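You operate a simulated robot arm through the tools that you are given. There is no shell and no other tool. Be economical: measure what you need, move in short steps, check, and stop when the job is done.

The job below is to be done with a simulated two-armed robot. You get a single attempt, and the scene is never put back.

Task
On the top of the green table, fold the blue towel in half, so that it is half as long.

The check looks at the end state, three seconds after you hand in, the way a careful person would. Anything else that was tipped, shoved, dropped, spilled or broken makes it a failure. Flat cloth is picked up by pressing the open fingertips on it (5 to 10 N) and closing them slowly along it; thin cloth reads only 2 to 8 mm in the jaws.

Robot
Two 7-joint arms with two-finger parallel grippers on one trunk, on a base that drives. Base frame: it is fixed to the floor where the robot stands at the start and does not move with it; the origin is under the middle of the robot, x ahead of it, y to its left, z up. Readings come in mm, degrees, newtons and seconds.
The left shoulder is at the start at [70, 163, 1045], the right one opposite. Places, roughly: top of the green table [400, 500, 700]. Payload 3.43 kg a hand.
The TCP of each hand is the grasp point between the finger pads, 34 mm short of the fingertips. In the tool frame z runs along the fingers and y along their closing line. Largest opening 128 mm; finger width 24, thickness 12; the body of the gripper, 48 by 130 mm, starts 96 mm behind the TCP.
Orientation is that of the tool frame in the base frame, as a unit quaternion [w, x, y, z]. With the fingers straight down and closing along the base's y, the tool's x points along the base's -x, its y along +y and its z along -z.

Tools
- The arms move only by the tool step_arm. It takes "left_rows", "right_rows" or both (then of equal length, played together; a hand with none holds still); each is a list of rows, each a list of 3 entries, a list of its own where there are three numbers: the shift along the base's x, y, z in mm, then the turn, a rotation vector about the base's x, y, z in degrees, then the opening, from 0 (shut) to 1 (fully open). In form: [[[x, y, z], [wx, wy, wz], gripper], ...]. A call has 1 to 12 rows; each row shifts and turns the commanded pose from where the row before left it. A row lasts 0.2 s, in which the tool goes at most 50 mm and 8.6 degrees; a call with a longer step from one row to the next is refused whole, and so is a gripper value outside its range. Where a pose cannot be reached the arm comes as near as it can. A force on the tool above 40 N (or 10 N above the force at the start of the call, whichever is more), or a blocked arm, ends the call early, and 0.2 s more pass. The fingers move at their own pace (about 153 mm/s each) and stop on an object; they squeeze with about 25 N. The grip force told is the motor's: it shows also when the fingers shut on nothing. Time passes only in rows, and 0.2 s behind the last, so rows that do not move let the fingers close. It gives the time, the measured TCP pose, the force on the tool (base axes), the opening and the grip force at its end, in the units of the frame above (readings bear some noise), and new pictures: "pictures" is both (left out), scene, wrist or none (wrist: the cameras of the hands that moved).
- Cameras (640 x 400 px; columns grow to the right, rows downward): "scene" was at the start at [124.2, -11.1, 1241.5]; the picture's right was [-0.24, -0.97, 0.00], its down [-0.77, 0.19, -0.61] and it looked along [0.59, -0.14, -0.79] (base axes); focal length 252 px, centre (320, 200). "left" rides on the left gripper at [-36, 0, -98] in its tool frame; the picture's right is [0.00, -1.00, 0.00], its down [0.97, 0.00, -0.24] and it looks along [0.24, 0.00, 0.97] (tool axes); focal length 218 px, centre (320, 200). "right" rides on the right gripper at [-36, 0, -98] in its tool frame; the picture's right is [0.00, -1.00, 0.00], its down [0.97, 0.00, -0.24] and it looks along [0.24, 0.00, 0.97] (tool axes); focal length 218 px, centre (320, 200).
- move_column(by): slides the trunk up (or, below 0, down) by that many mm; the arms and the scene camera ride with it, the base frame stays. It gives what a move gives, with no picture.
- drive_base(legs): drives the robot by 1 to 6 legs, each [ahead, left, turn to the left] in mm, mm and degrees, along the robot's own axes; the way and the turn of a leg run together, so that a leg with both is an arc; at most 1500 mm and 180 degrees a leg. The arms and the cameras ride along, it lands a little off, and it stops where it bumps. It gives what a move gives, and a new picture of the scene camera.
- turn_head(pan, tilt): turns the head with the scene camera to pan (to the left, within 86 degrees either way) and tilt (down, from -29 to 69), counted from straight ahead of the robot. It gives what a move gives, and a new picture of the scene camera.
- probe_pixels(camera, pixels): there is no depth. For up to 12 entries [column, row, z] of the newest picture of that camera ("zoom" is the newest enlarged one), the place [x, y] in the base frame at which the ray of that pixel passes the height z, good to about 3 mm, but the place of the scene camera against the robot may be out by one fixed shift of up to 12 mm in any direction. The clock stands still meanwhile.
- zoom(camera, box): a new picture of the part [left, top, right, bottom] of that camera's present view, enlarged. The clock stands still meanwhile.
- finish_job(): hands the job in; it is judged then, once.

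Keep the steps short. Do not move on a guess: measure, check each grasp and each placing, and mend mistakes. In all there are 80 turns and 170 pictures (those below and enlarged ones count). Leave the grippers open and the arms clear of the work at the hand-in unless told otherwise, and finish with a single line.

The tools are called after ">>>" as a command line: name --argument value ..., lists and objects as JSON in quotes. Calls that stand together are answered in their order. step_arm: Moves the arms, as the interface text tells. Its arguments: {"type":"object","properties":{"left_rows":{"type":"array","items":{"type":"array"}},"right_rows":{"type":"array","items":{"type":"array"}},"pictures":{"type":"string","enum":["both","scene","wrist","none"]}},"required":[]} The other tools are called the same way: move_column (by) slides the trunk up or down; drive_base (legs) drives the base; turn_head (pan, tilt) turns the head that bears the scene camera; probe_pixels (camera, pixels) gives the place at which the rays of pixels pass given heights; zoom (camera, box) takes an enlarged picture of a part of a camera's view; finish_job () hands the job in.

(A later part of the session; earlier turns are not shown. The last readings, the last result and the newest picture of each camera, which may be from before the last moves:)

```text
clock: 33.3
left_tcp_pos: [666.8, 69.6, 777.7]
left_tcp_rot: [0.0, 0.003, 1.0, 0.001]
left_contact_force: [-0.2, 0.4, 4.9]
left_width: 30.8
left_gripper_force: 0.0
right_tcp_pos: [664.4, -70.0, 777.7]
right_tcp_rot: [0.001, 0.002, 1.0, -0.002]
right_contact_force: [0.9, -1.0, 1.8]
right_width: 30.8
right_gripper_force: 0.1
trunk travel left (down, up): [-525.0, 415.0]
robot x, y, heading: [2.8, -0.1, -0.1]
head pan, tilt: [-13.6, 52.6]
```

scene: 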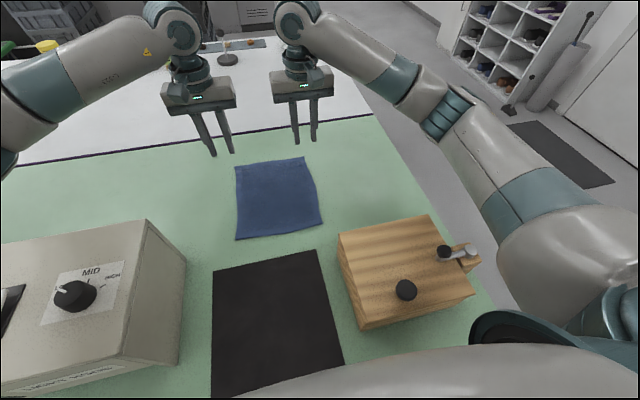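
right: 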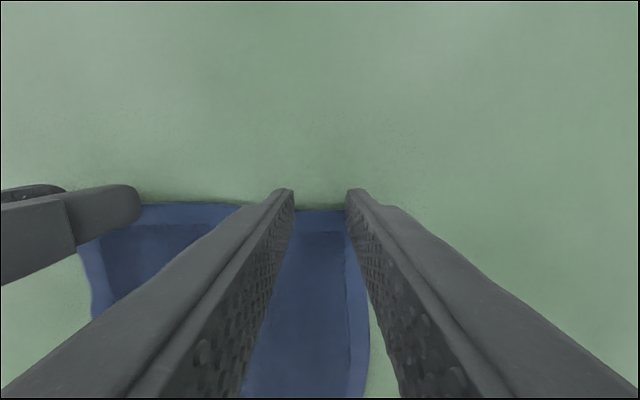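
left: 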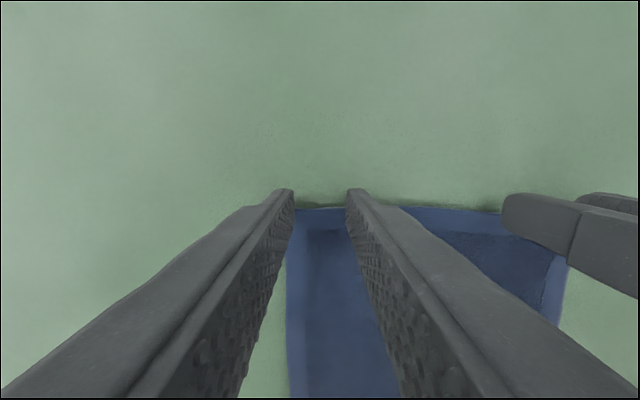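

The readings are 5 N on the left and 2 N on the right. I press slightly more, close slowly, then lift 25 mm to check the hold.

>>> step_arm --left_rows '[[[0, 0, -0.6], [0, 0, 0], 0.22], [[0, 0, 0], [0, 0, 0], 0.18], [[0, 0, 0], [0, 0, 0], 0.15], [[0, 0, 0], [0, 0, 0], 0.12], [[0, 0, 0], [0, 0, 0], 0.09], [[0, 0, 0], [0, 0, 0], 0.06], [[0, 0, 0], [0, 0, 0], 0.03], [[0, 0, 0], [0, 0, 0], 0], [[0, 0, 0], [0, 0, 0], 0], [[0, 0, 12], [0, 0, 0], 0], [[-3, 0, 13], [0, 0, 0], 0]]' --right_rows '[[[0, 0, -1.4], [0, 0, 0], 0.22], [[0, 0, 0], [0, 0, 0], 0.18], [[0, 0, 0], [0, 0, 0], 0.15], [[0, 0, 0], [0, 0, 0], 0.12], [[0, 0, 0], [0, 0, 0], 0.09], [[0, 0, 0], [0, 0, 0], 0.06], [[0, 0, 0], [0, 0, 0], 0.03], [[0, 0, 0], [0, 0, 0], 0], [[0, 0, 0], [0, 0, 0], 0], [[0, 0, 12], [0, 0, 0], 0], [[-3, 0, 13], [0, 0, 0], 0]]'

```text
clock: 35.7
left_tcp_pos: [662.3, 70.2, 800.1]
left_tcp_rot: [0.001, 0.002, 1.0, 0.002]
left_contact_force: [-0.3, 0.4, -0.3]
left_width: 3.1
left_gripper_force: 25.0
right_tcp_pos: [660.8, -71.8, 801.4]
right_tcp_rot: [0.001, 0.002, 1.0, -0.002]
right_contact_force: [-0.1, 0.5, 0.5]
right_width: 0.0
right_gripper_force: 25.0
trunk travel left (down, up): [-525.0, 415.0]
robot x, y, heading: [-0.8, 0.3, -0.2]
head pan, tilt: [-13.6, 52.6]
```

scene: 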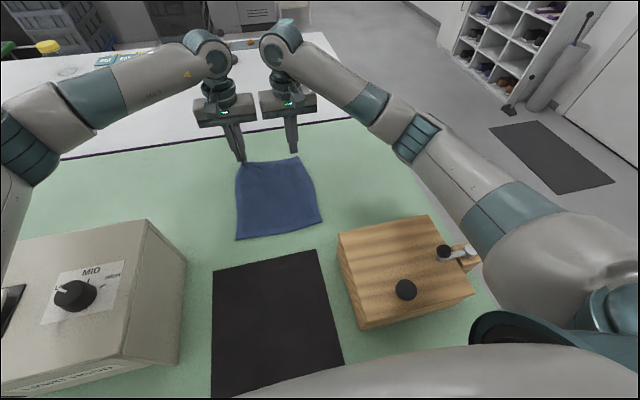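
right: 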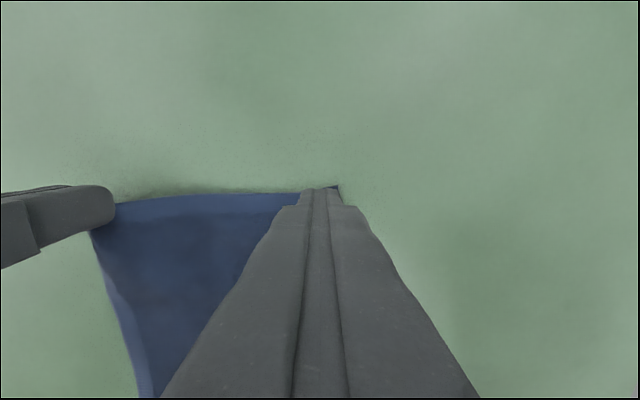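
left: 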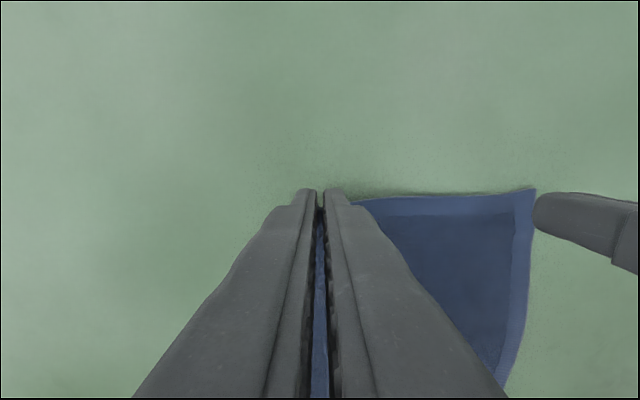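

The left holds 3 mm, but the right slipped off (0 mm). I set the left back down and reopen it in contact to flatten. The right goes up for a fresh look.

>>> step_arm --left_rows '[[[3, 0, -12], [0, 0, 0], 0], [[2, 0, -12], [0, 0, 0], 0], [[0, 0, 0], [0, 0, 0], 0.06], [[0, 0, 0], [0, 0, 0], 0.12], [[0, 0, 0], [0, 0, 0], 0.18], [[0, 0, 0], [0, 0, 0], 0.24], [[0, 0, 15], [0, 0, 0], 0.24], [[0, 0, 25], [0, 0, 0], 0.24], [[0, 0, 15], [0, 0, 0], 0.24]]' --right_rows '[[[0, 0, 12], [0, 0, 0], 0.24], [[0, 0, 10], [0, 0, 0], 0.24], [[0, 0, 10], [0, 0, 0], 0.24], [[0, 0, 0], [0, 0, 0], 0.24], [[0, 0, 0], [0, 0, 0], 0.24], [[0, 0, 0], [0, 0, 0], 0.24], [[0, 0, 0], [0, 0, 0], 0.24], [[0, 0, 0], [0, 0, 0], 0.24], [[0, 0, 0], [0, 0, 0], 0.24]]' --pictures "wrist"

```text
clock: 37.7
left_tcp_pos: [668.7, 69.4, 833.2]
left_tcp_rot: [0.001, 0.003, 1.0, 0.002]
left_contact_force: [0.6, -0.5, -0.3]
left_width: 30.5
left_gripper_force: 0.1
right_tcp_pos: [662.6, -71.7, 831.9]
right_tcp_rot: [0.001, 0.002, 1.0, -0.002]
right_contact_force: [-0.2, -0.1, -0.1]
right_width: 30.7
right_gripper_force: 0.2
trunk travel left (down, up): [-525.0, 415.0]
robot x, y, heading: [-0.4, -1.8, -0.2]
head pan, tilt: [-13.6, 52.6]
```

right: 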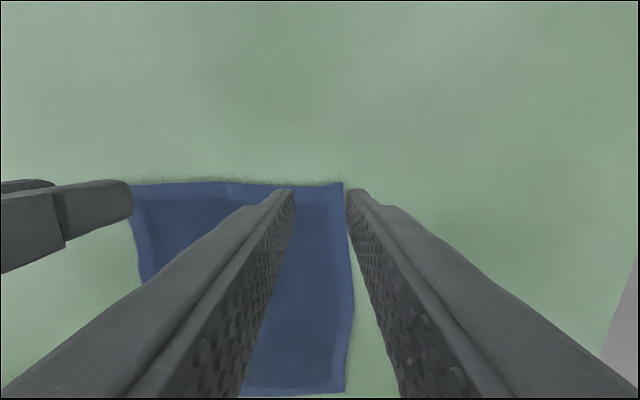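
left: 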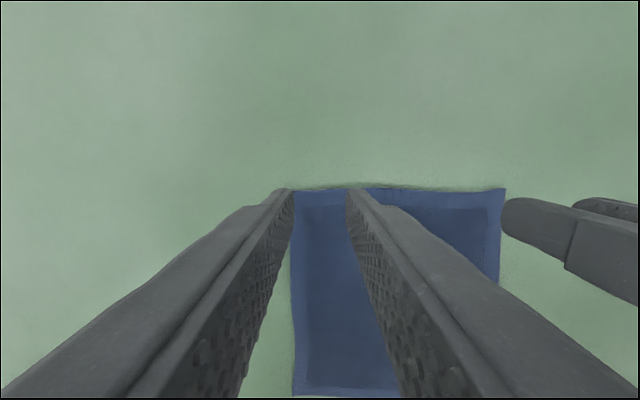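

Right corner at (667, -91), left corner at (667, 95). The right outer finger was partly off the cloth. I take a smaller opening, shift the right hand inward and grip about 13 mm deep, then press.

>>> step_arm --left_rows '[[[-3, 2, -20], [0, 0, 0], 0.2], [[0, 0, -20], [0, 0, 0], 0.2], [[0, 0, -12], [0, 0, 0], 0.2], [[0, 0, -2], [0, 0, 0], 0.2], [[0, 0, -1], [0, 0, 0], 0.2], [[0, 0, 0], [0, 0, 0], 0.2]]' --right_rows '[[[2, 5, -20], [0, 0, 0], 0.2], [[0, 0, -20], [0, 0, 0], 0.2], [[0, 0, -10], [0, 0, 0], 0.2], [[0, 0, -2], [0, 0, 0], 0.2], [[0, 0, -2], [0, 0, 0], 0.2], [[0, 0, 0], [0, 0, 0], 0.2]]' --pictures "wrist"

```text
clock: 39.1
left_tcp_pos: [666.7, 70.6, 778.4]
left_tcp_rot: [0.001, 0.002, 1.0, 0.0]
left_contact_force: [-0.3, 0.4, 4.5]
left_width: 25.9
left_gripper_force: 0.0
right_tcp_pos: [663.8, -66.6, 779.7]
right_tcp_rot: [0.001, 0.002, 1.0, -0.001]
right_contact_force: [1.1, -0.8, -0.6]
right_width: 25.8
right_gripper_force: 0.0
trunk travel left (down, up): [-525.0, 415.0]
robot x, y, heading: [1.8, -1.6, 0.0]
head pan, tilt: [-13.6, 52.6]
```

right: 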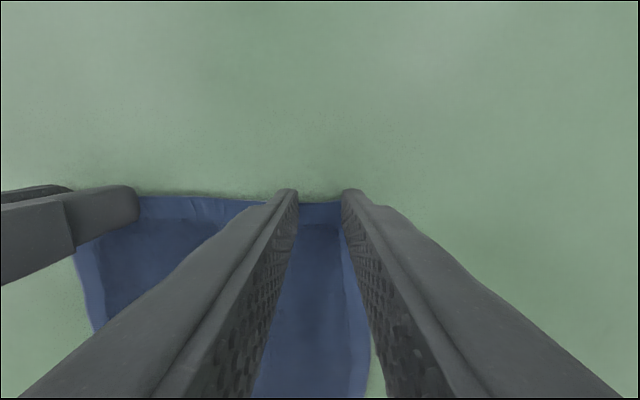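
left: 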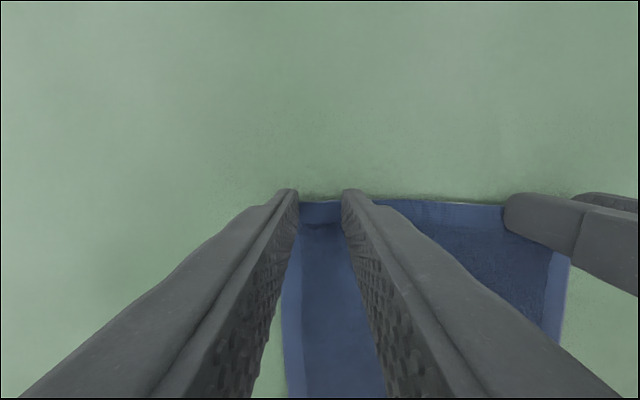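

The edge is now at the pad centre, giving a grip of about 12 mm. I bring the right into contact too.

>>> step_arm --left_rows '[[[0, 0, 0], [0, 0, 0], 0.2], [[0, 0, -0.5], [0, 0, 0], 0.2], [[0, 0, 0], [0, 0, 0], 0.2]]' --right_rows '[[[0, 0, -1.5], [0, 0, 0], 0.2], [[0, 0, -1], [0, 0, 0], 0.2], [[0, 0, 0], [0, 0, 0], 0.2]]' --pictures "none"

```text
clock: 39.9
left_tcp_pos: [665.8, 70.5, 777.6]
left_tcp_rot: [0.001, 0.003, 1.0, 0.001]
left_contact_force: [1.1, -0.2, 5.1]
left_width: 25.5
left_gripper_force: 0.1
right_tcp_pos: [663.6, -67.3, 777.1]
right_tcp_rot: [0.002, 0.002, 1.0, -0.002]
right_contact_force: [-0.6, 0.7, 4.6]
right_width: 25.6
right_gripper_force: 0.1
trunk travel left (down, up): [-525.0, 415.0]
robot x, y, heading: [1.3, 3.2, 0.1]
head pan, tilt: [-13.6, 52.6]
```

Both read about 5 N. I press 1 mm more and close slowly.

>>> step_arm --left_rows '[[[0, 0, -0.8], [0, 0, 0], 0.18], [[0, 0, 0], [0, 0, 0], 0.15], [[0, 0, 0], [0, 0, 0], 0.12], [[0, 0, 0], [0, 0, 0], 0.09], [[0, 0, 0], [0, 0, 0], 0.06], [[0, 0, 0], [0, 0, 0], 0.03], [[0, 0, 0], [0, 0, 0], 0], [[0, 0, 0], [0, 0, 0], 0]]' --right_rows '[[[0, 0, -1], [0, 0, 0], 0.18], [[0, 0, 0], [0, 0, 0], 0.15], [[0, 0, 0], [0, 0, 0], 0.12], [[0, 0, 0], [0, 0, 0], 0.09], [[0, 0, 0], [0, 0, 0], 0.06], [[0, 0, 0], [0, 0, 0], 0.03], [[0, 0, 0], [0, 0, 0], 0], [[0, 0, 0], [0, 0, 0], 0]]' --pictures "none"

```text
clock: 41.7
left_tcp_pos: [663.0, 71.2, 777.2]
left_tcp_rot: [0.002, 0.003, 1.0, 0.001]
left_contact_force: [0.1, -7.3, 6.4]
left_width: 3.3
left_gripper_force: 25.1
right_tcp_pos: [661.4, -66.3, 776.5]
right_tcp_rot: [0.003, 0.001, 1.0, -0.001]
right_contact_force: [1.3, 7.5, 16.2]
right_width: 2.9
right_gripper_force: 24.7
trunk travel left (down, up): [-525.0, 415.0]
robot x, y, heading: [0.9, 1.2, -0.0]
head pan, tilt: [-13.6, 52.6]
```

Both hold about 3 mm. I lift along the fold arc (centre x ≈ 548) while tilting the fingers forward. The first half comes now, then a check.

>>> step_arm --left_rows '[[[-4.8, 0, 17.5], [0, -2.25, 0], 0], [[-4.8, 0, 17.5], [0, -2.25, 0], 0], [[-8.5, 0, 14.6], [0, -2.25, 0], 0], [[-8.5, 0, 14.6], [0, -2.25, 0], 0], [[-12.5, 0, 11.9], [0, -2.25, 0], 0], [[-12.5, 0, 11.9], [0, -2.25, 0], 0]]' --right_rows '[[[-4.8, 0, 17.5], [0, -2.25, 0], 0], [[-4.8, 0, 17.5], [0, -2.25, 0], 0], [[-8.5, 0, 14.6], [0, -2.25, 0], 0], [[-8.5, 0, 14.6], [0, -2.25, 0], 0], [[-12.5, 0, 11.9], [0, -2.25, 0], 0], [[-12.5, 0, 11.9], [0, -2.25, 0], 0]]'

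```text
clock: 43.1
left_tcp_pos: [612.1, 71.4, 864.5]
left_tcp_rot: [0.119, 0.003, 0.993, 0.002]
left_contact_force: [0.8, -8.5, 0.4]
left_width: 3.6
left_gripper_force: 25.7
right_tcp_pos: [610.6, -66.8, 862.9]
right_tcp_rot: [0.119, 0.001, 0.993, -0.001]
right_contact_force: [-0.8, 7.8, 0.5]
right_width: 2.3
right_gripper_force: 25.1
trunk travel left (down, up): [-525.0, 415.0]
robot x, y, heading: [-1.4, -1.6, -0.1]
head pan, tilt: [-13.6, 52.6]
```

scene: 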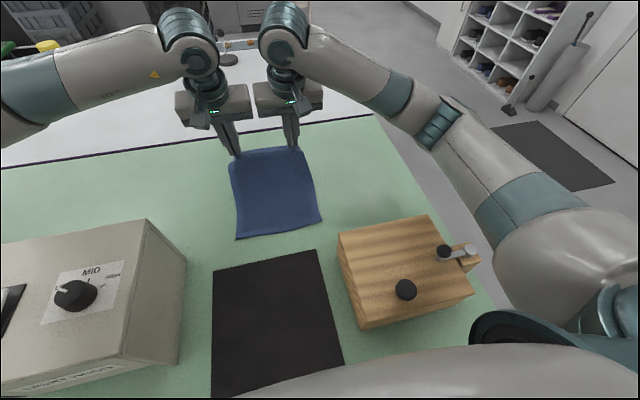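
right: 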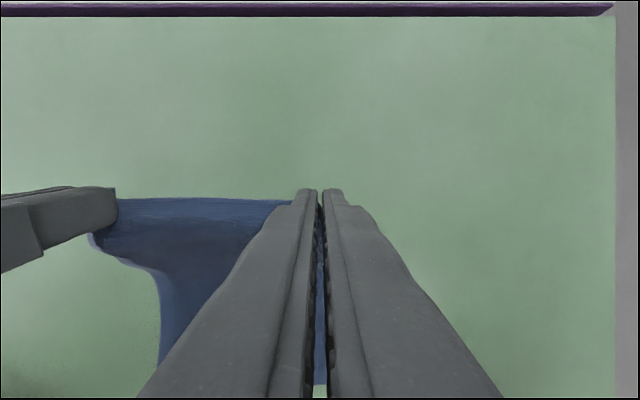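
left: 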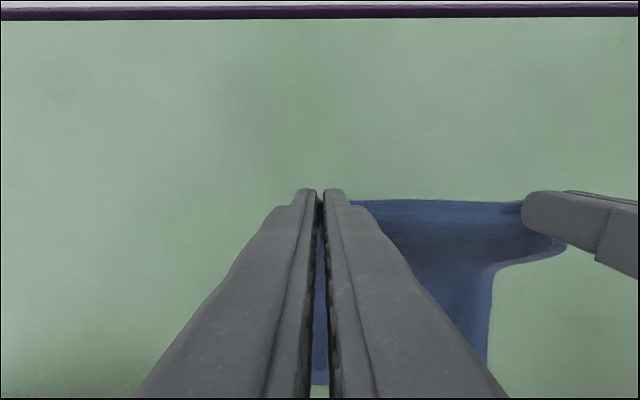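

Both corners are held and the towel rises well. I continue over the top of the arc.

>>> step_arm --left_rows '[[[-15.5, 0, 8.1], [0, -2.25, 0], 0], [[-15.5, 0, 8.1], [0, -2.25, 0], 0], [[-17.4, 0, 3.4], [0, -2.25, 0], 0], [[-17.4, 0, 3.4], [0, -2.25, 0], 0], [[-17.8, 0, -1.6], [0, -2.25, 0], 0], [[-17.8, 0, -1.6], [0, -2.25, 0], 0], [[-16.7, 0, -6.4], [0, -2.25, 0], 0], [[-16.7, 0, -6.4], [0, -2.25, 0], 0]]' --right_rows '[[[-15.5, 0, 8.1], [0, -2.25, 0], 0], [[-15.5, 0, 8.1], [0, -2.25, 0], 0], [[-17.4, 0, 3.4], [0, -2.25, 0], 0], [[-17.4, 0, 3.4], [0, -2.25, 0], 0], [[-17.8, 0, -1.6], [0, -2.25, 0], 0], [[-17.8, 0, -1.6], [0, -2.25, 0], 0], [[-16.7, 0, -6.4], [0, -2.25, 0], 0], [[-16.7, 0, -6.4], [0, -2.25, 0], 0]]'

>>> zoom --camera "scene" --box '[180, 140, 420, 290]'

```text
clock: 44.9
left_tcp_pos: [478.8, 69.3, 871.9]
left_tcp_rot: [0.272, 0.002, 0.962, 0.001]
left_contact_force: [0.5, -7.3, -0.2]
left_width: 3.5
left_gripper_force: 24.9
right_tcp_pos: [478.1, -66.6, 870.4]
right_tcp_rot: [0.274, 0.002, 0.962, -0.001]
right_contact_force: [-1.1, 6.5, -0.2]
right_width: 2.4
right_gripper_force: 25.0
trunk travel left (down, up): [-525.0, 415.0]
robot x, y, heading: [1.3, 0.3, -0.1]
head pan, tilt: [-13.6, 52.6]
```

scene: 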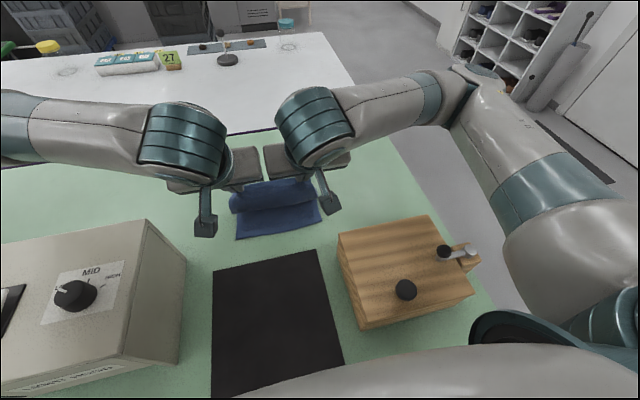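
right: 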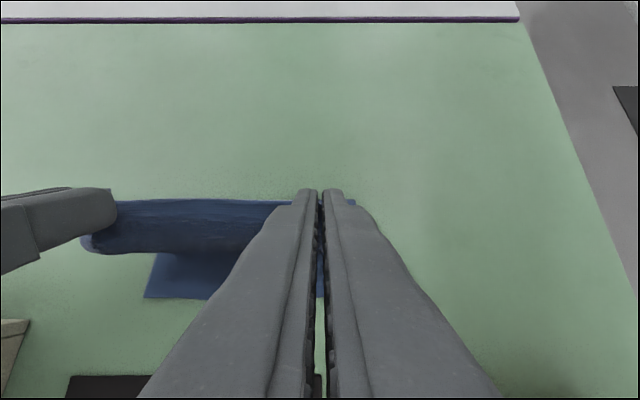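
left: 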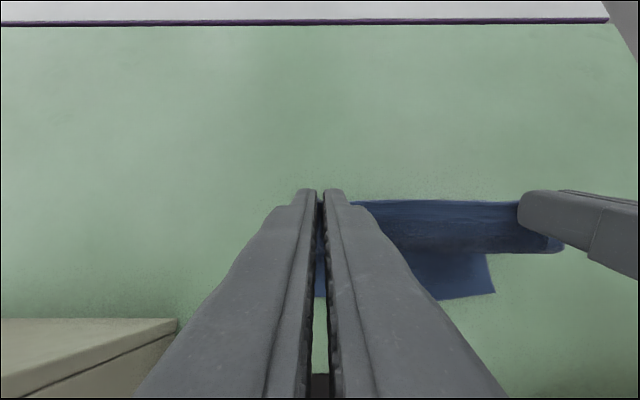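

```text
2.67 times, centred on (300, 215) of scene
```

zoom: 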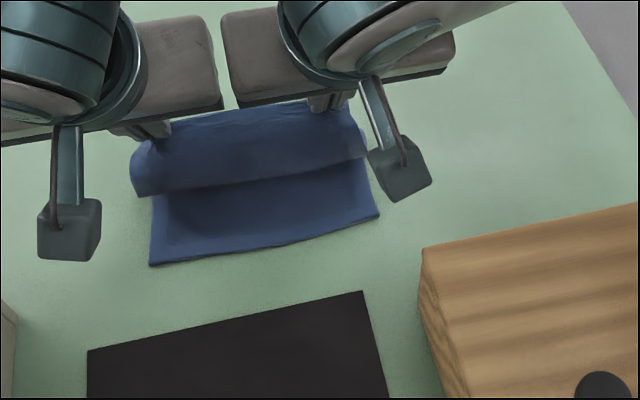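

The fold is forming well, with both corners held. I hold the tilt at about 32° so the wrist parts stay clear of the wooden box, and come down the arc to just above the near edge.

>>> step_arm --left_rows '[[[-14.2, 0, -10], [0, 0, 0], 0], [[-14.2, 0, -10], [0, 0, 0], 0], [[-9.5, 0, -12.5], [0, 0, 0], 0], [[-9.5, 0, -12.5], [0, 0, 0], 0], [[-5.5, 0, -14], [0, 0, 0], 0], [[-5.5, 0, -14], [0, 0, 0], 0]]' --right_rows '[[[-14.2, 0, -10], [0, 0, 0], 0], [[-14.2, 0, -10], [0, 0, 0], 0], [[-9.5, 0, -12.5], [0, 0, 0], 0], [[-9.5, 0, -12.5], [0, 0, 0], 0], [[-5.5, 0, -14], [0, 0, 0], 0], [[-5.5, 0, -14], [0, 0, 0], 0]]'

>>> zoom --camera "scene" --box '[180, 140, 420, 290]'

```text
clock: 45.8
left_tcp_pos: [451.3, 69.0, 839.0]
left_tcp_rot: [0.272, 0.001, 0.962, 0.005]
left_contact_force: [0.0, 6.4, -0.1]
left_width: 3.5
left_gripper_force: 25.1
left hand out of reach, approached as far as the arm can: row 2, 3, 4
right_tcp_pos: [448.8, -65.6, 837.6]
right_tcp_rot: [0.272, 0.003, 0.962, -0.007]
right_contact_force: [-0.3, -6.4, -0.2]
right_width: 2.4
right_gripper_force: 24.7
right hand out of reach, approached as far as the arm can: row 2, 3, 4
trunk travel left (down, up): [-525.0, 415.0]
robot x, y, heading: [0.2, 0.8, 0.0]
head pan, tilt: [-13.6, 52.6]
stopped in row 4 (left hand): the force on the tool passed its limit (the readings are from after the stop); the commanded pose is now the measured one
```

scene: 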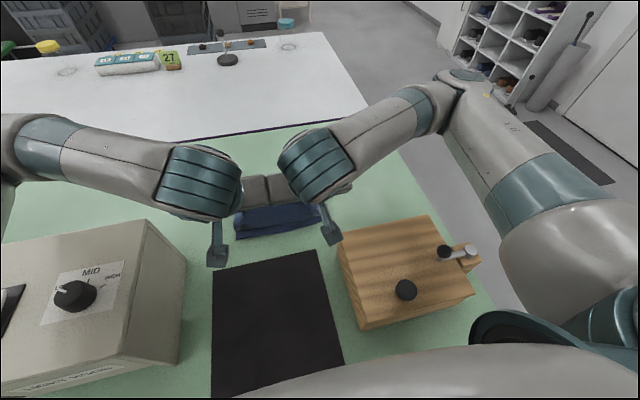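
right: 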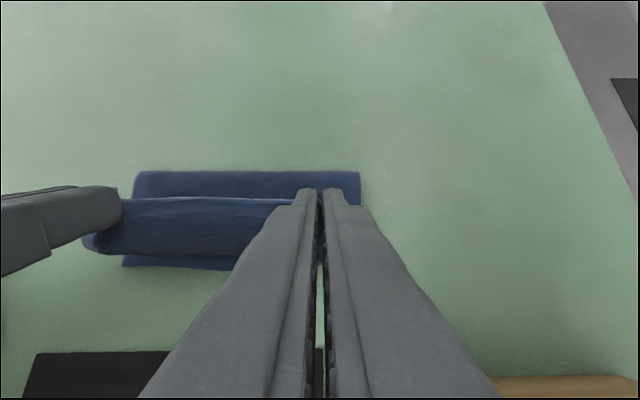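
left: 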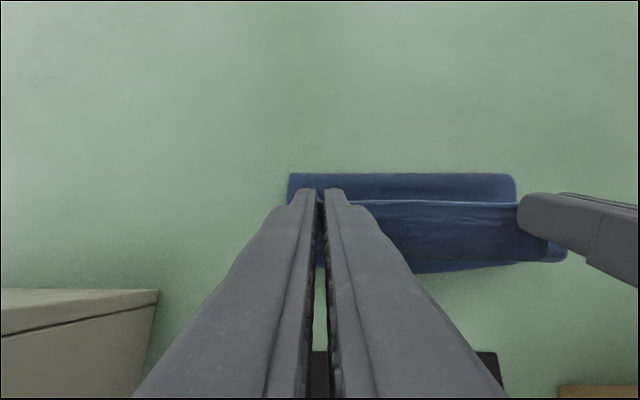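

```text
2.67 times, centred on (300, 215) of scene
```

zoom: 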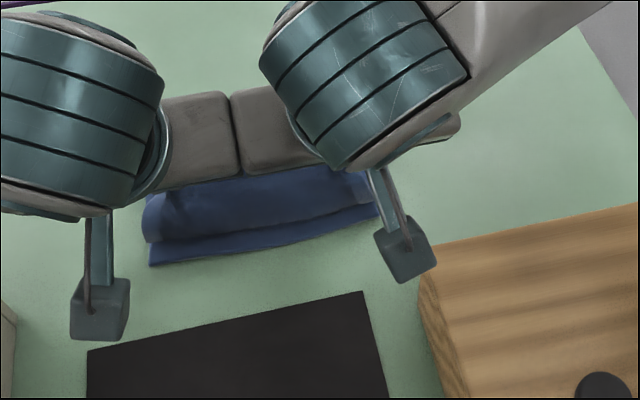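

With the tilt, the arms are too close to the robot to go further, and the gripper bodies touched lightly. I move the hands a bit forward and lower, where the cloth is slack, and spread them 2 mm each. Then I back the base about 75 mm so the folding motion stays within reach.

>>> step_arm --left_rows '[[[13, 2, -5], [0, 0, 0], 0], [[13, 0, -5], [0, 0, 0], 0], [[14, 0, -5], [0, 0, 0], 0], [[14, 0, -6], [0, 0, 0], 0], [[0, 0, 0], [0, 0, 0], 0]]' --right_rows '[[[14, -2, -5], [0, 0, 0], 0], [[14, 0, -5], [0, 0, 0], 0], [[14, 0, -5], [0, 0, 0], 0], [[14, 0, -5], [0, 0, 0], 0], [[0, 0, 0], [0, 0, 0], 0]]' --pictures "none"

>>> drive_base --legs '[[-75, 0, 0]]'

```text
clock: 47.0
left_tcp_pos: [504.2, 70.5, 818.5]
left_tcp_rot: [0.273, -0.001, 0.962, 0.006]
left_contact_force: [0.4, -7.5, 0.4]
left_width: 3.7
left_gripper_force: 25.6
right_tcp_pos: [505.5, -67.3, 818.5]
right_tcp_rot: [0.271, 0.003, 0.962, -0.006]
right_contact_force: [0.0, 8.2, -0.6]
right_width: 2.3
right_gripper_force: 24.6
trunk travel left (down, up): [-525.0, 415.0]
robot x, y, heading: [2.2, -0.3, 0.0]
head pan, tilt: [-13.6, 52.6]
```

```text
clock: 48.0
left_tcp_pos: [429.9, 69.6, 818.3]
left_tcp_rot: [0.272, 0.0, 0.962, 0.006]
left_contact_force: [0.1, -8.2, 1.0]
left_width: 3.5
left_gripper_force: 24.7
right_tcp_pos: [429.8, -67.7, 819.7]
right_tcp_rot: [0.273, 0.004, 0.962, -0.007]
right_contact_force: [-0.1, 8.8, -0.4]
right_width: 2.4
right_gripper_force: 25.0
trunk travel left (down, up): [-525.0, 415.0]
robot x, y, heading: [-74.2, 0.4, -0.3]
head pan, tilt: [-13.6, 52.6]
```

scene: 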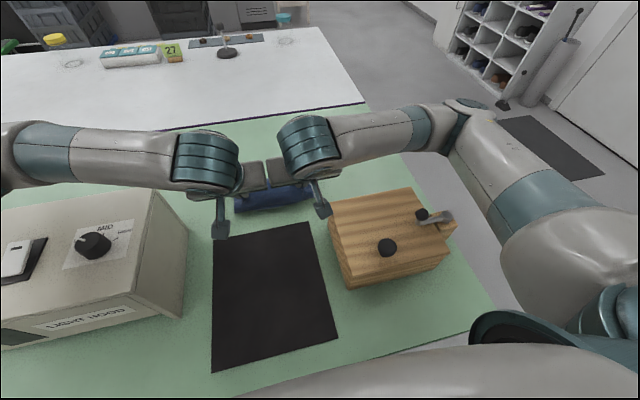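

The base landed well. The fingertips are at about x 448, z 790. I look closely at the near edge before lowering.

>>> zoom --camera "scene" --box '[190, 150, 350, 250]'

>>> step_arm --left_rows '[[[0, 0, 0], [0, 0, 0], 0]]' --right_rows '[[[0, 0, 0], [0, 0, 0], 0]]' --pictures "wrist"

```text
4.00 times, centred on (270, 200) of scene
```

zoom: 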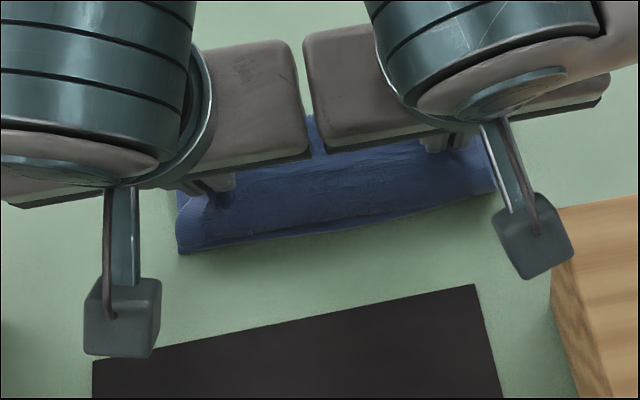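

```text
clock: 48.4
left_tcp_pos: [431.7, 69.5, 819.1]
left_tcp_rot: [0.272, 0.001, 0.962, 0.004]
left_contact_force: [0.4, -6.3, 0.2]
left_width: 3.6
left_gripper_force: 24.4
right_tcp_pos: [431.2, -67.7, 818.2]
right_tcp_rot: [0.272, 0.003, 0.962, -0.007]
right_contact_force: [0.1, 7.3, 0.3]
right_width: 2.4
right_gripper_force: 25.4
trunk travel left (down, up): [-525.0, 415.0]
robot x, y, heading: [-76.6, -0.3, 0.1]
head pan, tilt: [-13.6, 52.6]
```

right: 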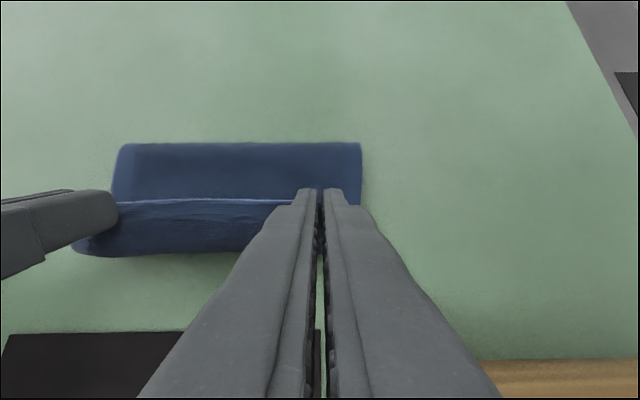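
left: 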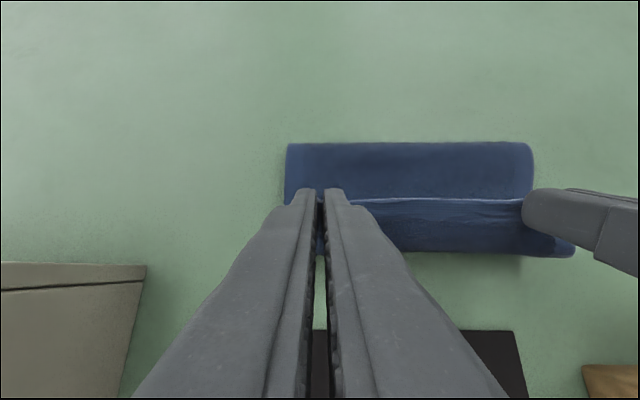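

>>> probe_pixels --camera "zoom" --pixels '[[182, 253, 745], [495, 192, 745], [178, 200, 770], [325, 231, 745], [310, 118, 745]]'

>>> probe_pixels --camera "left" --pixels '[[287, 144, 745], [528, 144, 745], [400, 252, 745], [560, 256, 760], [340, 330, 745]]'

>>> probe_pixels --camera "right" --pixels '[[122, 145, 745], [360, 144, 745], [200, 253, 745], [80, 252, 760], [150, 332, 745]]'

```text
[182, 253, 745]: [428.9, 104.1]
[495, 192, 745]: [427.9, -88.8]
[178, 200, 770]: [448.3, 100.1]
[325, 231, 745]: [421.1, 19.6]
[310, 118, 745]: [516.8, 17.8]
```

```text
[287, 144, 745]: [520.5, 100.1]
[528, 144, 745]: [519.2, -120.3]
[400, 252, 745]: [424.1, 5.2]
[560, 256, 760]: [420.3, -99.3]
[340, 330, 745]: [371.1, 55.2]
```

```text
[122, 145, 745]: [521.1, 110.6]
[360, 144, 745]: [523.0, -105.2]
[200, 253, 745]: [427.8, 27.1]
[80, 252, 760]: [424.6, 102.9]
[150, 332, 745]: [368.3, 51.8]
```

The near edge stayed put at x ≈ 425. The held edge is above it at x ≈ 449 with the cloth curling round beneath, so lowering straight down should place the top layer near the bottom edge. I lower in small steps.

>>> step_arm --left_rows '[[[0, 0, -8], [0, 0, 0], 0], [[-1, 0, -8], [0, 0, 0], 0], [[-1, 0, -8], [0, 0, 0], 0], [[-1, 0, -7], [0, 0, 0], 0], [[0, 0, 0], [0, 0, 0], 0]]' --right_rows '[[[0, 0, -8], [0, 0, 0], 0], [[-1, 0, -8], [0, 0, 0], 0], [[-1, 0, -8], [0, 0, 0], 0], [[-1, 0, -7], [0, 0, 0], 0], [[0, 0, 0], [0, 0, 0], 0]]'

>>> zoom --camera "scene" --box '[190, 150, 350, 250]'

```text
clock: 49.6
left_tcp_pos: [429.1, 69.8, 787.0]
left_tcp_rot: [0.272, 0.001, 0.962, 0.007]
left_contact_force: [1.0, -8.0, 1.1]
left_width: 3.3
left_gripper_force: 25.1
right_tcp_pos: [427.2, -68.0, 788.2]
right_tcp_rot: [0.272, 0.005, 0.962, -0.007]
right_contact_force: [0.3, 8.2, 0.6]
right_width: 2.5
right_gripper_force: 25.2
trunk travel left (down, up): [-525.0, 415.0]
robot x, y, heading: [-71.1, -0.2, 0.1]
head pan, tilt: [-13.6, 52.6]
```

scene: 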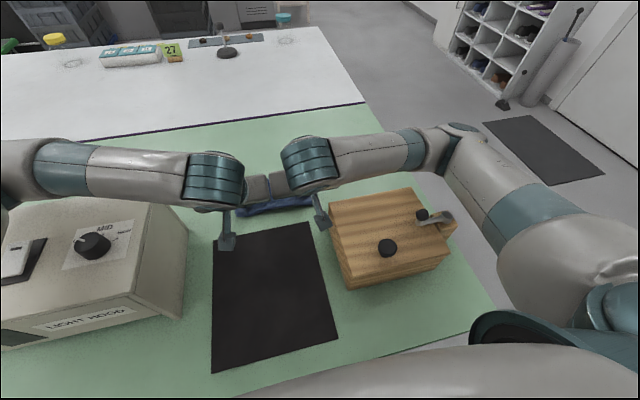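
right: 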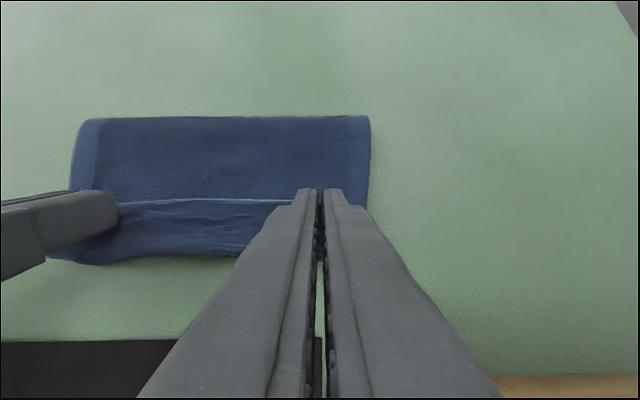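
left: 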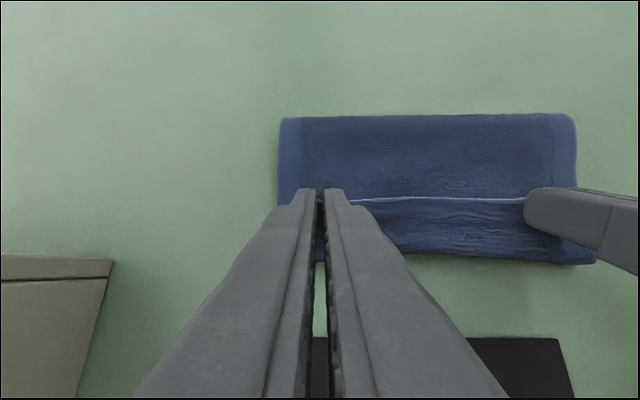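

```text
4.00 times, centred on (270, 200) of scene
```

zoom: 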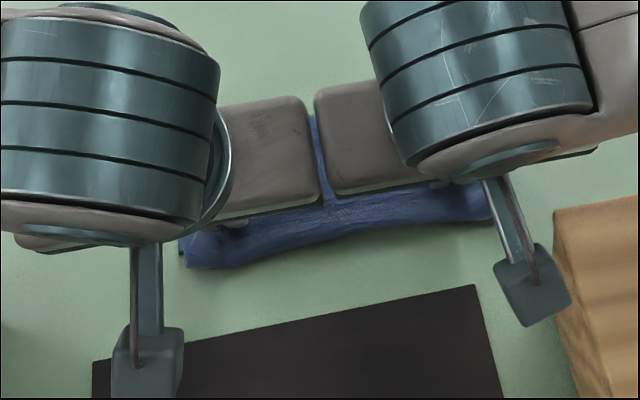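

>>> probe_pixels --camera "left" --pixels '[[400, 115, 745], [400, 115, 760], [440, 198, 760], [450, 258, 745], [450, 258, 755]]'

>>> probe_pixels --camera "right" --pixels '[[200, 117, 745], [200, 117, 760], [180, 200, 760], [150, 260, 745], [150, 260, 755], [368, 116, 745], [85, 119, 745]]'

>>> zoom --camera "left" --box '[260, 90, 620, 290]'

```text
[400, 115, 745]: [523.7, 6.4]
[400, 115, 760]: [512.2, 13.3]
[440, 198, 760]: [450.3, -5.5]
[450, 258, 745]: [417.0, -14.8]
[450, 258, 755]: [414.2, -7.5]
```

```text
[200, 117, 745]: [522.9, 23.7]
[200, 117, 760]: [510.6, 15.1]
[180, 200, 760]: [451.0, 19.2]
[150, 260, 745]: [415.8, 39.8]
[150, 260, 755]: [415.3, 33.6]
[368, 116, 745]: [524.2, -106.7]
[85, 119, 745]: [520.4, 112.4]
```

```text
1.78 times, centred on (440, 190) of left
```

zoom: 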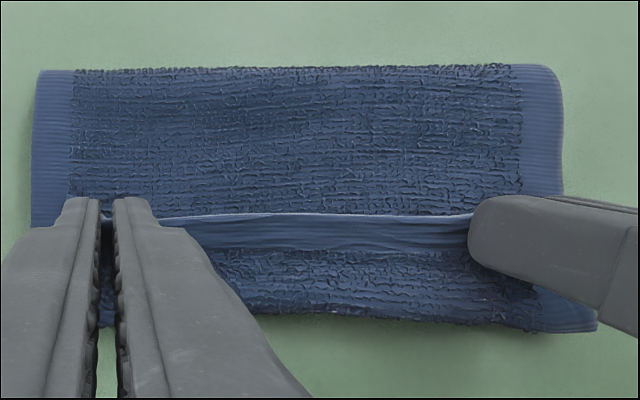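

The hem strip (edge at x ≈ 451, curl at x ≈ 415) is turned back on top. I raise the hands 22 mm, back the base 47 mm so that the strip is carried over to the near side, then lower it flat. I'll align it with the bottom edge afterwards.

>>> step_arm --left_rows '[[[0, 0, 11], [0, 0, 0], 0], [[0, 0, 11], [0, 0, 0], 0], [[0, 0, 0], [0, 0, 0], 0]]' --right_rows '[[[0, 0, 11], [0, 0, 0], 0], [[0, 0, 11], [0, 0, 0], 0], [[0, 0, 0], [0, 0, 0], 0]]' --pictures "none"

>>> drive_base --legs '[[-47, 0, 0]]'

>>> step_arm --left_rows '[[[0, 0, -8], [0, 0, 0], 0], [[0, 0, -8], [0, 0, 0], 0], [[0, 0, 0], [0, 0, 0], 0]]' --right_rows '[[[0, 0, -8], [0, 0, 0], 0], [[0, 0, -8], [0, 0, 0], 0], [[0, 0, 0], [0, 0, 0], 0]]' --pictures "wrist"

```text
clock: 50.4
left_tcp_pos: [428.4, 70.0, 807.4]
left_tcp_rot: [0.272, 0.002, 0.962, 0.005]
left_contact_force: [-0.3, -8.2, 0.2]
left_width: 3.4
left_gripper_force: 24.7
right_tcp_pos: [428.1, -67.3, 807.1]
right_tcp_rot: [0.272, 0.003, 0.962, -0.005]
right_contact_force: [-0.3, 8.5, -0.4]
right_width: 2.5
right_gripper_force: 24.9
trunk travel left (down, up): [-525.0, 415.0]
robot x, y, heading: [-76.9, -1.5, -0.2]
head pan, tilt: [-13.6, 52.6]
```

```text
clock: 51.3
left_tcp_pos: [381.3, 71.0, 808.1]
left_tcp_rot: [0.272, 0.001, 0.962, 0.006]
left_contact_force: [0.3, -7.8, 0.3]
left_width: 3.5
left_gripper_force: 24.3
right_tcp_pos: [380.9, -68.6, 808.2]
right_tcp_rot: [0.272, 0.004, 0.962, -0.007]
right_contact_force: [-0.5, 8.3, -0.3]
right_width: 2.5
right_gripper_force: 24.7
trunk travel left (down, up): [-525.0, 415.0]
robot x, y, heading: [-121.9, -0.8, -0.1]
head pan, tilt: [-13.6, 52.6]
```

scene: 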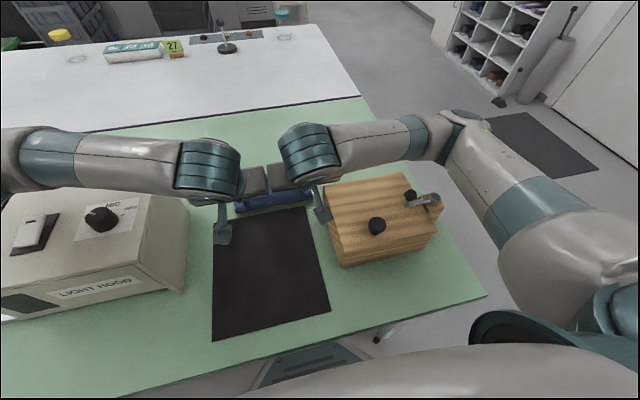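

```text
clock: 52.1
left_tcp_pos: [381.8, 70.5, 792.1]
left_tcp_rot: [0.271, 0.0, 0.962, 0.007]
left_contact_force: [1.5, -9.2, 0.1]
left_width: 3.3
left_gripper_force: 24.7
right_tcp_pos: [381.7, -66.6, 791.4]
right_tcp_rot: [0.271, 0.004, 0.962, -0.005]
right_contact_force: [-0.9, 8.7, -0.4]
right_width: 2.7
right_gripper_force: 25.1
trunk travel left (down, up): [-525.0, 415.0]
robot x, y, heading: [-120.7, 0.4, -0.0]
head pan, tilt: [-13.6, 52.6]
```

right: 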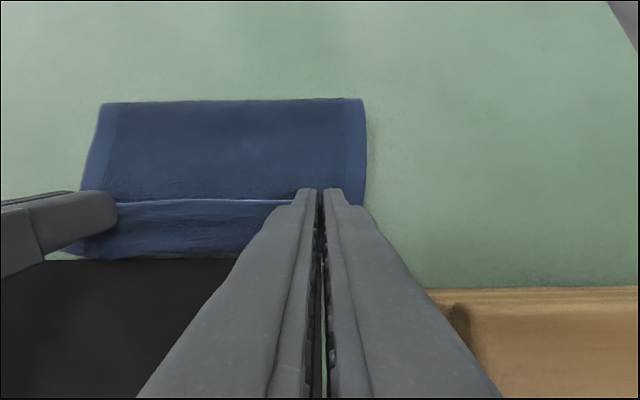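
left: 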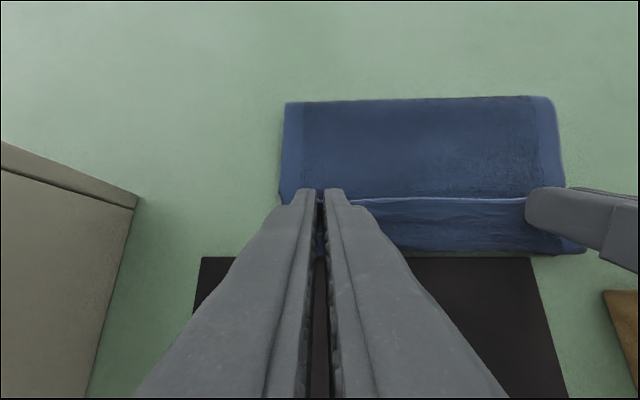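

>>> probe_pixels --camera "left" --pixels '[[400, 98, 745], [440, 199, 765], [450, 252, 750], [205, 258, 745]]'

>>> zoom --camera "scene" --box '[200, 150, 340, 240]'

>>> zoom --camera "left" --box '[260, 80, 620, 280]'

```text
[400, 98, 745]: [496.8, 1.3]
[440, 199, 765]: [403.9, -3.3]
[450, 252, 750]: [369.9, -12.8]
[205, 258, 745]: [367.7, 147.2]
```

```text
4.44 times, centred on (270, 195) of scene
```

zoom: 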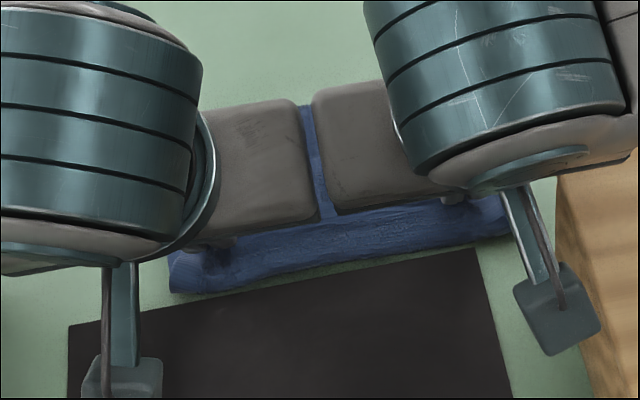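

```text
1.78 times, centred on (440, 180) of left
```

zoom: 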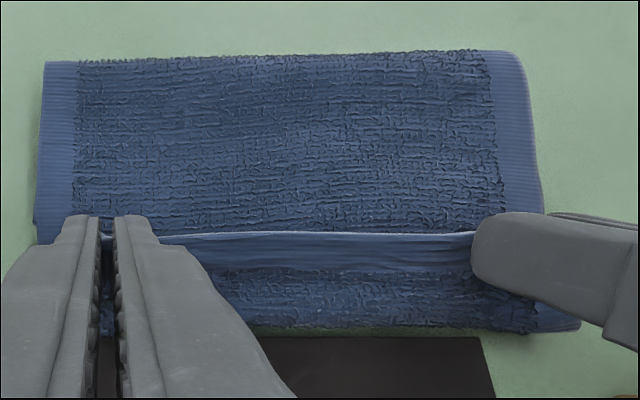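

The cloth is fairly stiff: wherever I lower it, a ~33 mm strip curls back. So the right place to set it down is x ≈ 492, where the crease falls at the middle (x ≈ 542). Then I release it and push the strip over onto the near edge. I raise and move the hands forward.

>>> step_arm --left_rows '[[[3, 0, 15], [0, 0, 0], 0], [[10, 0, 15], [0, 0, 0], 0], [[14, 0, 6], [0, 0, 0], 0], [[14, 0, 0], [0, 0, 0], 0], [[14, 0, 0], [0, 0, 0], 0], [[14, 0, 0], [0, 0, 0], 0], [[12, 0, -6], [0, 0, 0], 0], [[8, 0, -10], [0, 0, 0], 0], [[3, 0, -10], [0, 0, 0], 0], [[0, 0, -8], [0, 0, 0], 0], [[0, 0, 0], [0, 0, 0], 0]]' --right_rows '[[[3, 0, 15], [0, 0, 0], 0], [[10, 0, 15], [0, 0, 0], 0], [[14, 0, 6], [0, 0, 0], 0], [[14, 0, 0], [0, 0, 0], 0], [[14, 0, 0], [0, 0, 0], 0], [[14, 0, 0], [0, 0, 0], 0], [[12, 0, -6], [0, 0, 0], 0], [[8, 0, -10], [0, 0, 0], 0], [[3, 0, -10], [0, 0, 0], 0], [[0, 0, -8], [0, 0, 0], 0], [[0, 0, 0], [0, 0, 0], 0]]'

>>> zoom --camera "scene" --box '[200, 130, 340, 220]'

```text
clock: 54.5
left_tcp_pos: [473.1, 70.7, 795.0]
left_tcp_rot: [0.271, 0.001, 0.963, 0.005]
left_contact_force: [-0.2, -10.0, -0.2]
left_width: 3.3
left_gripper_force: 25.1
right_tcp_pos: [476.0, -68.6, 799.1]
right_tcp_rot: [0.273, 0.005, 0.962, -0.007]
right_contact_force: [-0.5, 9.6, -0.9]
right_width: 2.6
right_gripper_force: 25.2
trunk travel left (down, up): [-525.0, 415.0]
robot x, y, heading: [-125.4, -3.4, -0.1]
head pan, tilt: [-13.6, 52.6]
```

scene: 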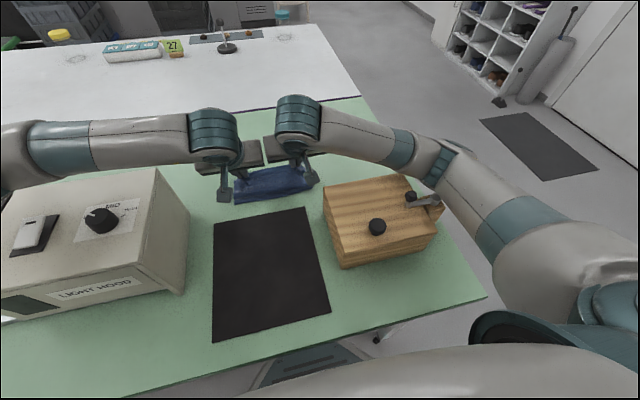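
right: 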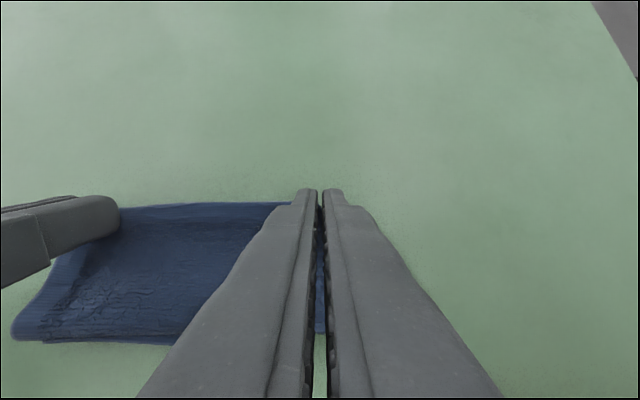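
left: 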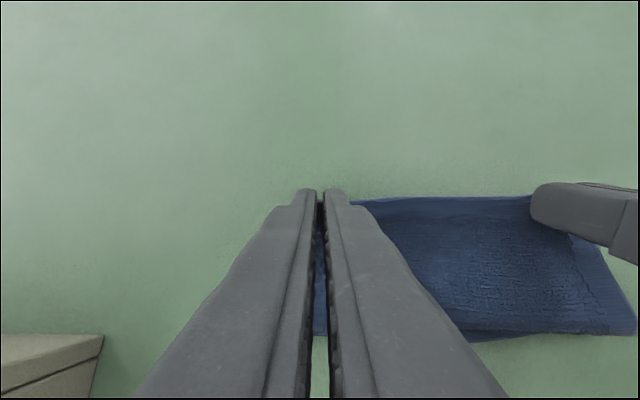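

```text
4.44 times, centred on (270, 175) of scene
```

zoom: 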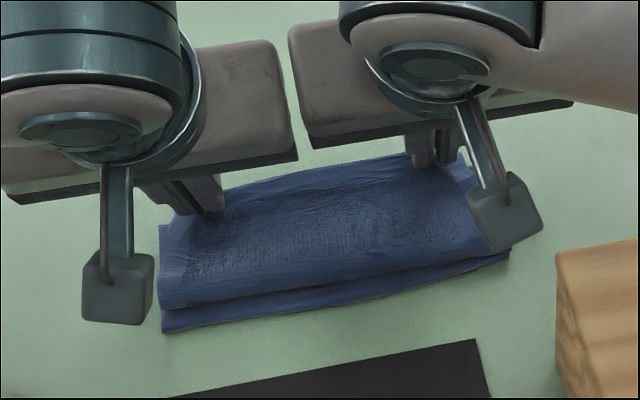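

>>> probe_pixels --camera "zoom" --pixels '[[163, 332, 745], [508, 256, 745], [160, 225, 745], [163, 300, 765], [405, 155, 770]]'

>>> probe_pixels --camera "left" --pixels '[[450, 197, 765], [450, 197, 745], [550, 334, 765], [550, 334, 745], [602, 245, 745]]'

```text
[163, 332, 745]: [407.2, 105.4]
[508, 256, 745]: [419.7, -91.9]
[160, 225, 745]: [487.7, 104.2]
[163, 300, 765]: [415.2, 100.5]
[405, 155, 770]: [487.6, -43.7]
```

```text
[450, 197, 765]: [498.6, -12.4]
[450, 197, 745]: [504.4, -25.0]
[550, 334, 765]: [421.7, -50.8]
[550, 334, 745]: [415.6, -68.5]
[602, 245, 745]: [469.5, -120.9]
```

The cloth has become a threefold zigzag, so I undo it by lifting the held edge back up to the top of the arc. There I look again.

>>> step_arm --left_rows '[[[5, 0, 14], [0, 0, 0], 0], [[8, 0, 14], [0, 0, 0], 0], [[10, 0, 14], [0, 0, 0], 0], [[10, 0, 14], [0, 0, 0], 0], [[10, 0, 14], [0, 0, 0], 0], [[10, 0, 10], [0, 0, 0], 0], [[5, 0, 0], [0, 0, 0], 0], [[0, 0, 0], [0, 0, 0], 0]]' --right_rows '[[[3, 0, 12], [0, 0, 0], 0], [[8, 0, 14], [0, 0, 0], 0], [[10, 0, 14], [0, 0, 0], 0], [[10, 0, 14], [0, 0, 0], 0], [[10, 0, 14], [0, 0, 0], 0], [[10, 0, 10], [0, 0, 0], 0], [[5, 0, 0], [0, 0, 0], 0], [[0, 0, 0], [0, 0, 0], 0]]'

>>> zoom --camera "scene" --box '[200, 120, 340, 210]'

```text
clock: 56.3
left_tcp_pos: [532.8, 71.1, 872.9]
left_tcp_rot: [0.273, 0.0, 0.962, 0.006]
left_contact_force: [-1.5, -7.1, 0.5]
left_width: 3.4
left_gripper_force: 24.9
right_tcp_pos: [529.3, -67.3, 872.5]
right_tcp_rot: [0.272, 0.004, 0.962, -0.006]
right_contact_force: [-0.7, 6.6, -0.5]
right_width: 2.5
right_gripper_force: 25.4
trunk travel left (down, up): [-525.0, 415.0]
robot x, y, heading: [-119.9, -0.2, -0.3]
head pan, tilt: [-13.6, 52.6]
```

scene: 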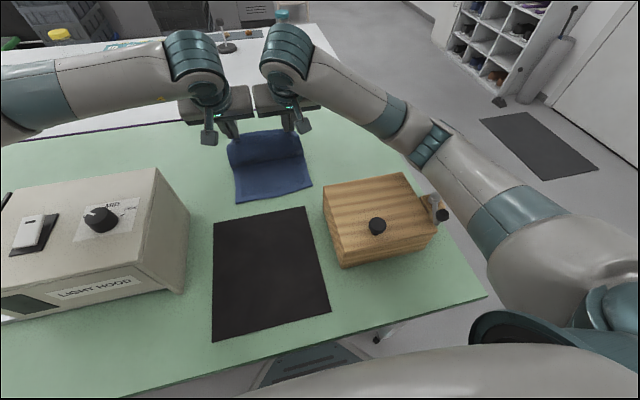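
right: 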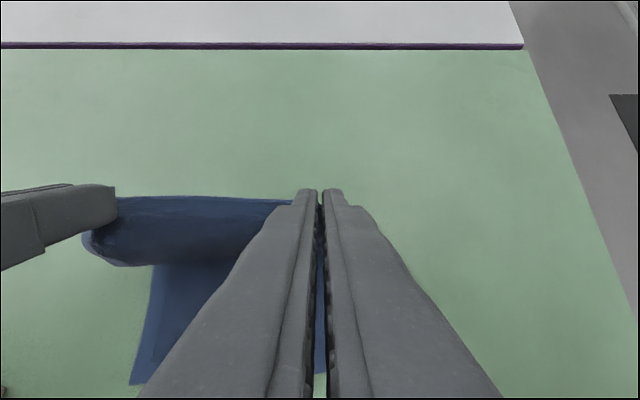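
left: 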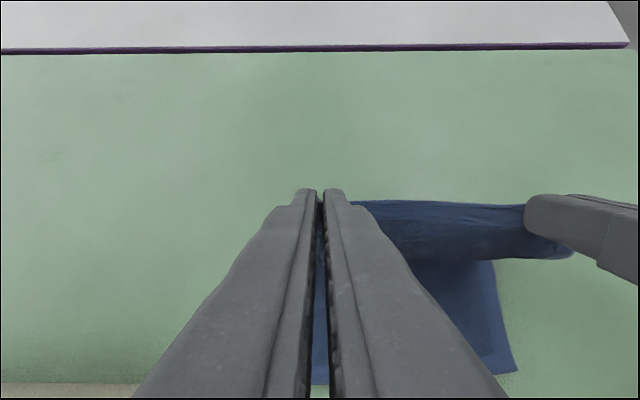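

```text
4.44 times, centred on (270, 165) of scene
```

zoom: 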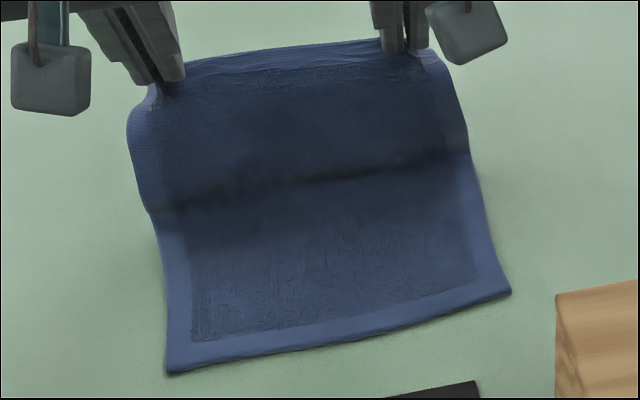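

The towel stands up well, with a clear bend line. I measure the bend line and near edge.

>>> probe_pixels --camera "zoom" --pixels '[[168, 373, 744], [510, 291, 744], [155, 214, 746], [472, 157, 746], [310, 185, 746], [340, 335, 744]]'

```text
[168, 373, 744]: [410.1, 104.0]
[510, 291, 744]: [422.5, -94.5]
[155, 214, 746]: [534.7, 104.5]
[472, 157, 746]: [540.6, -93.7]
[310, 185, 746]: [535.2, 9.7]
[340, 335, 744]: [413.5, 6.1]
```

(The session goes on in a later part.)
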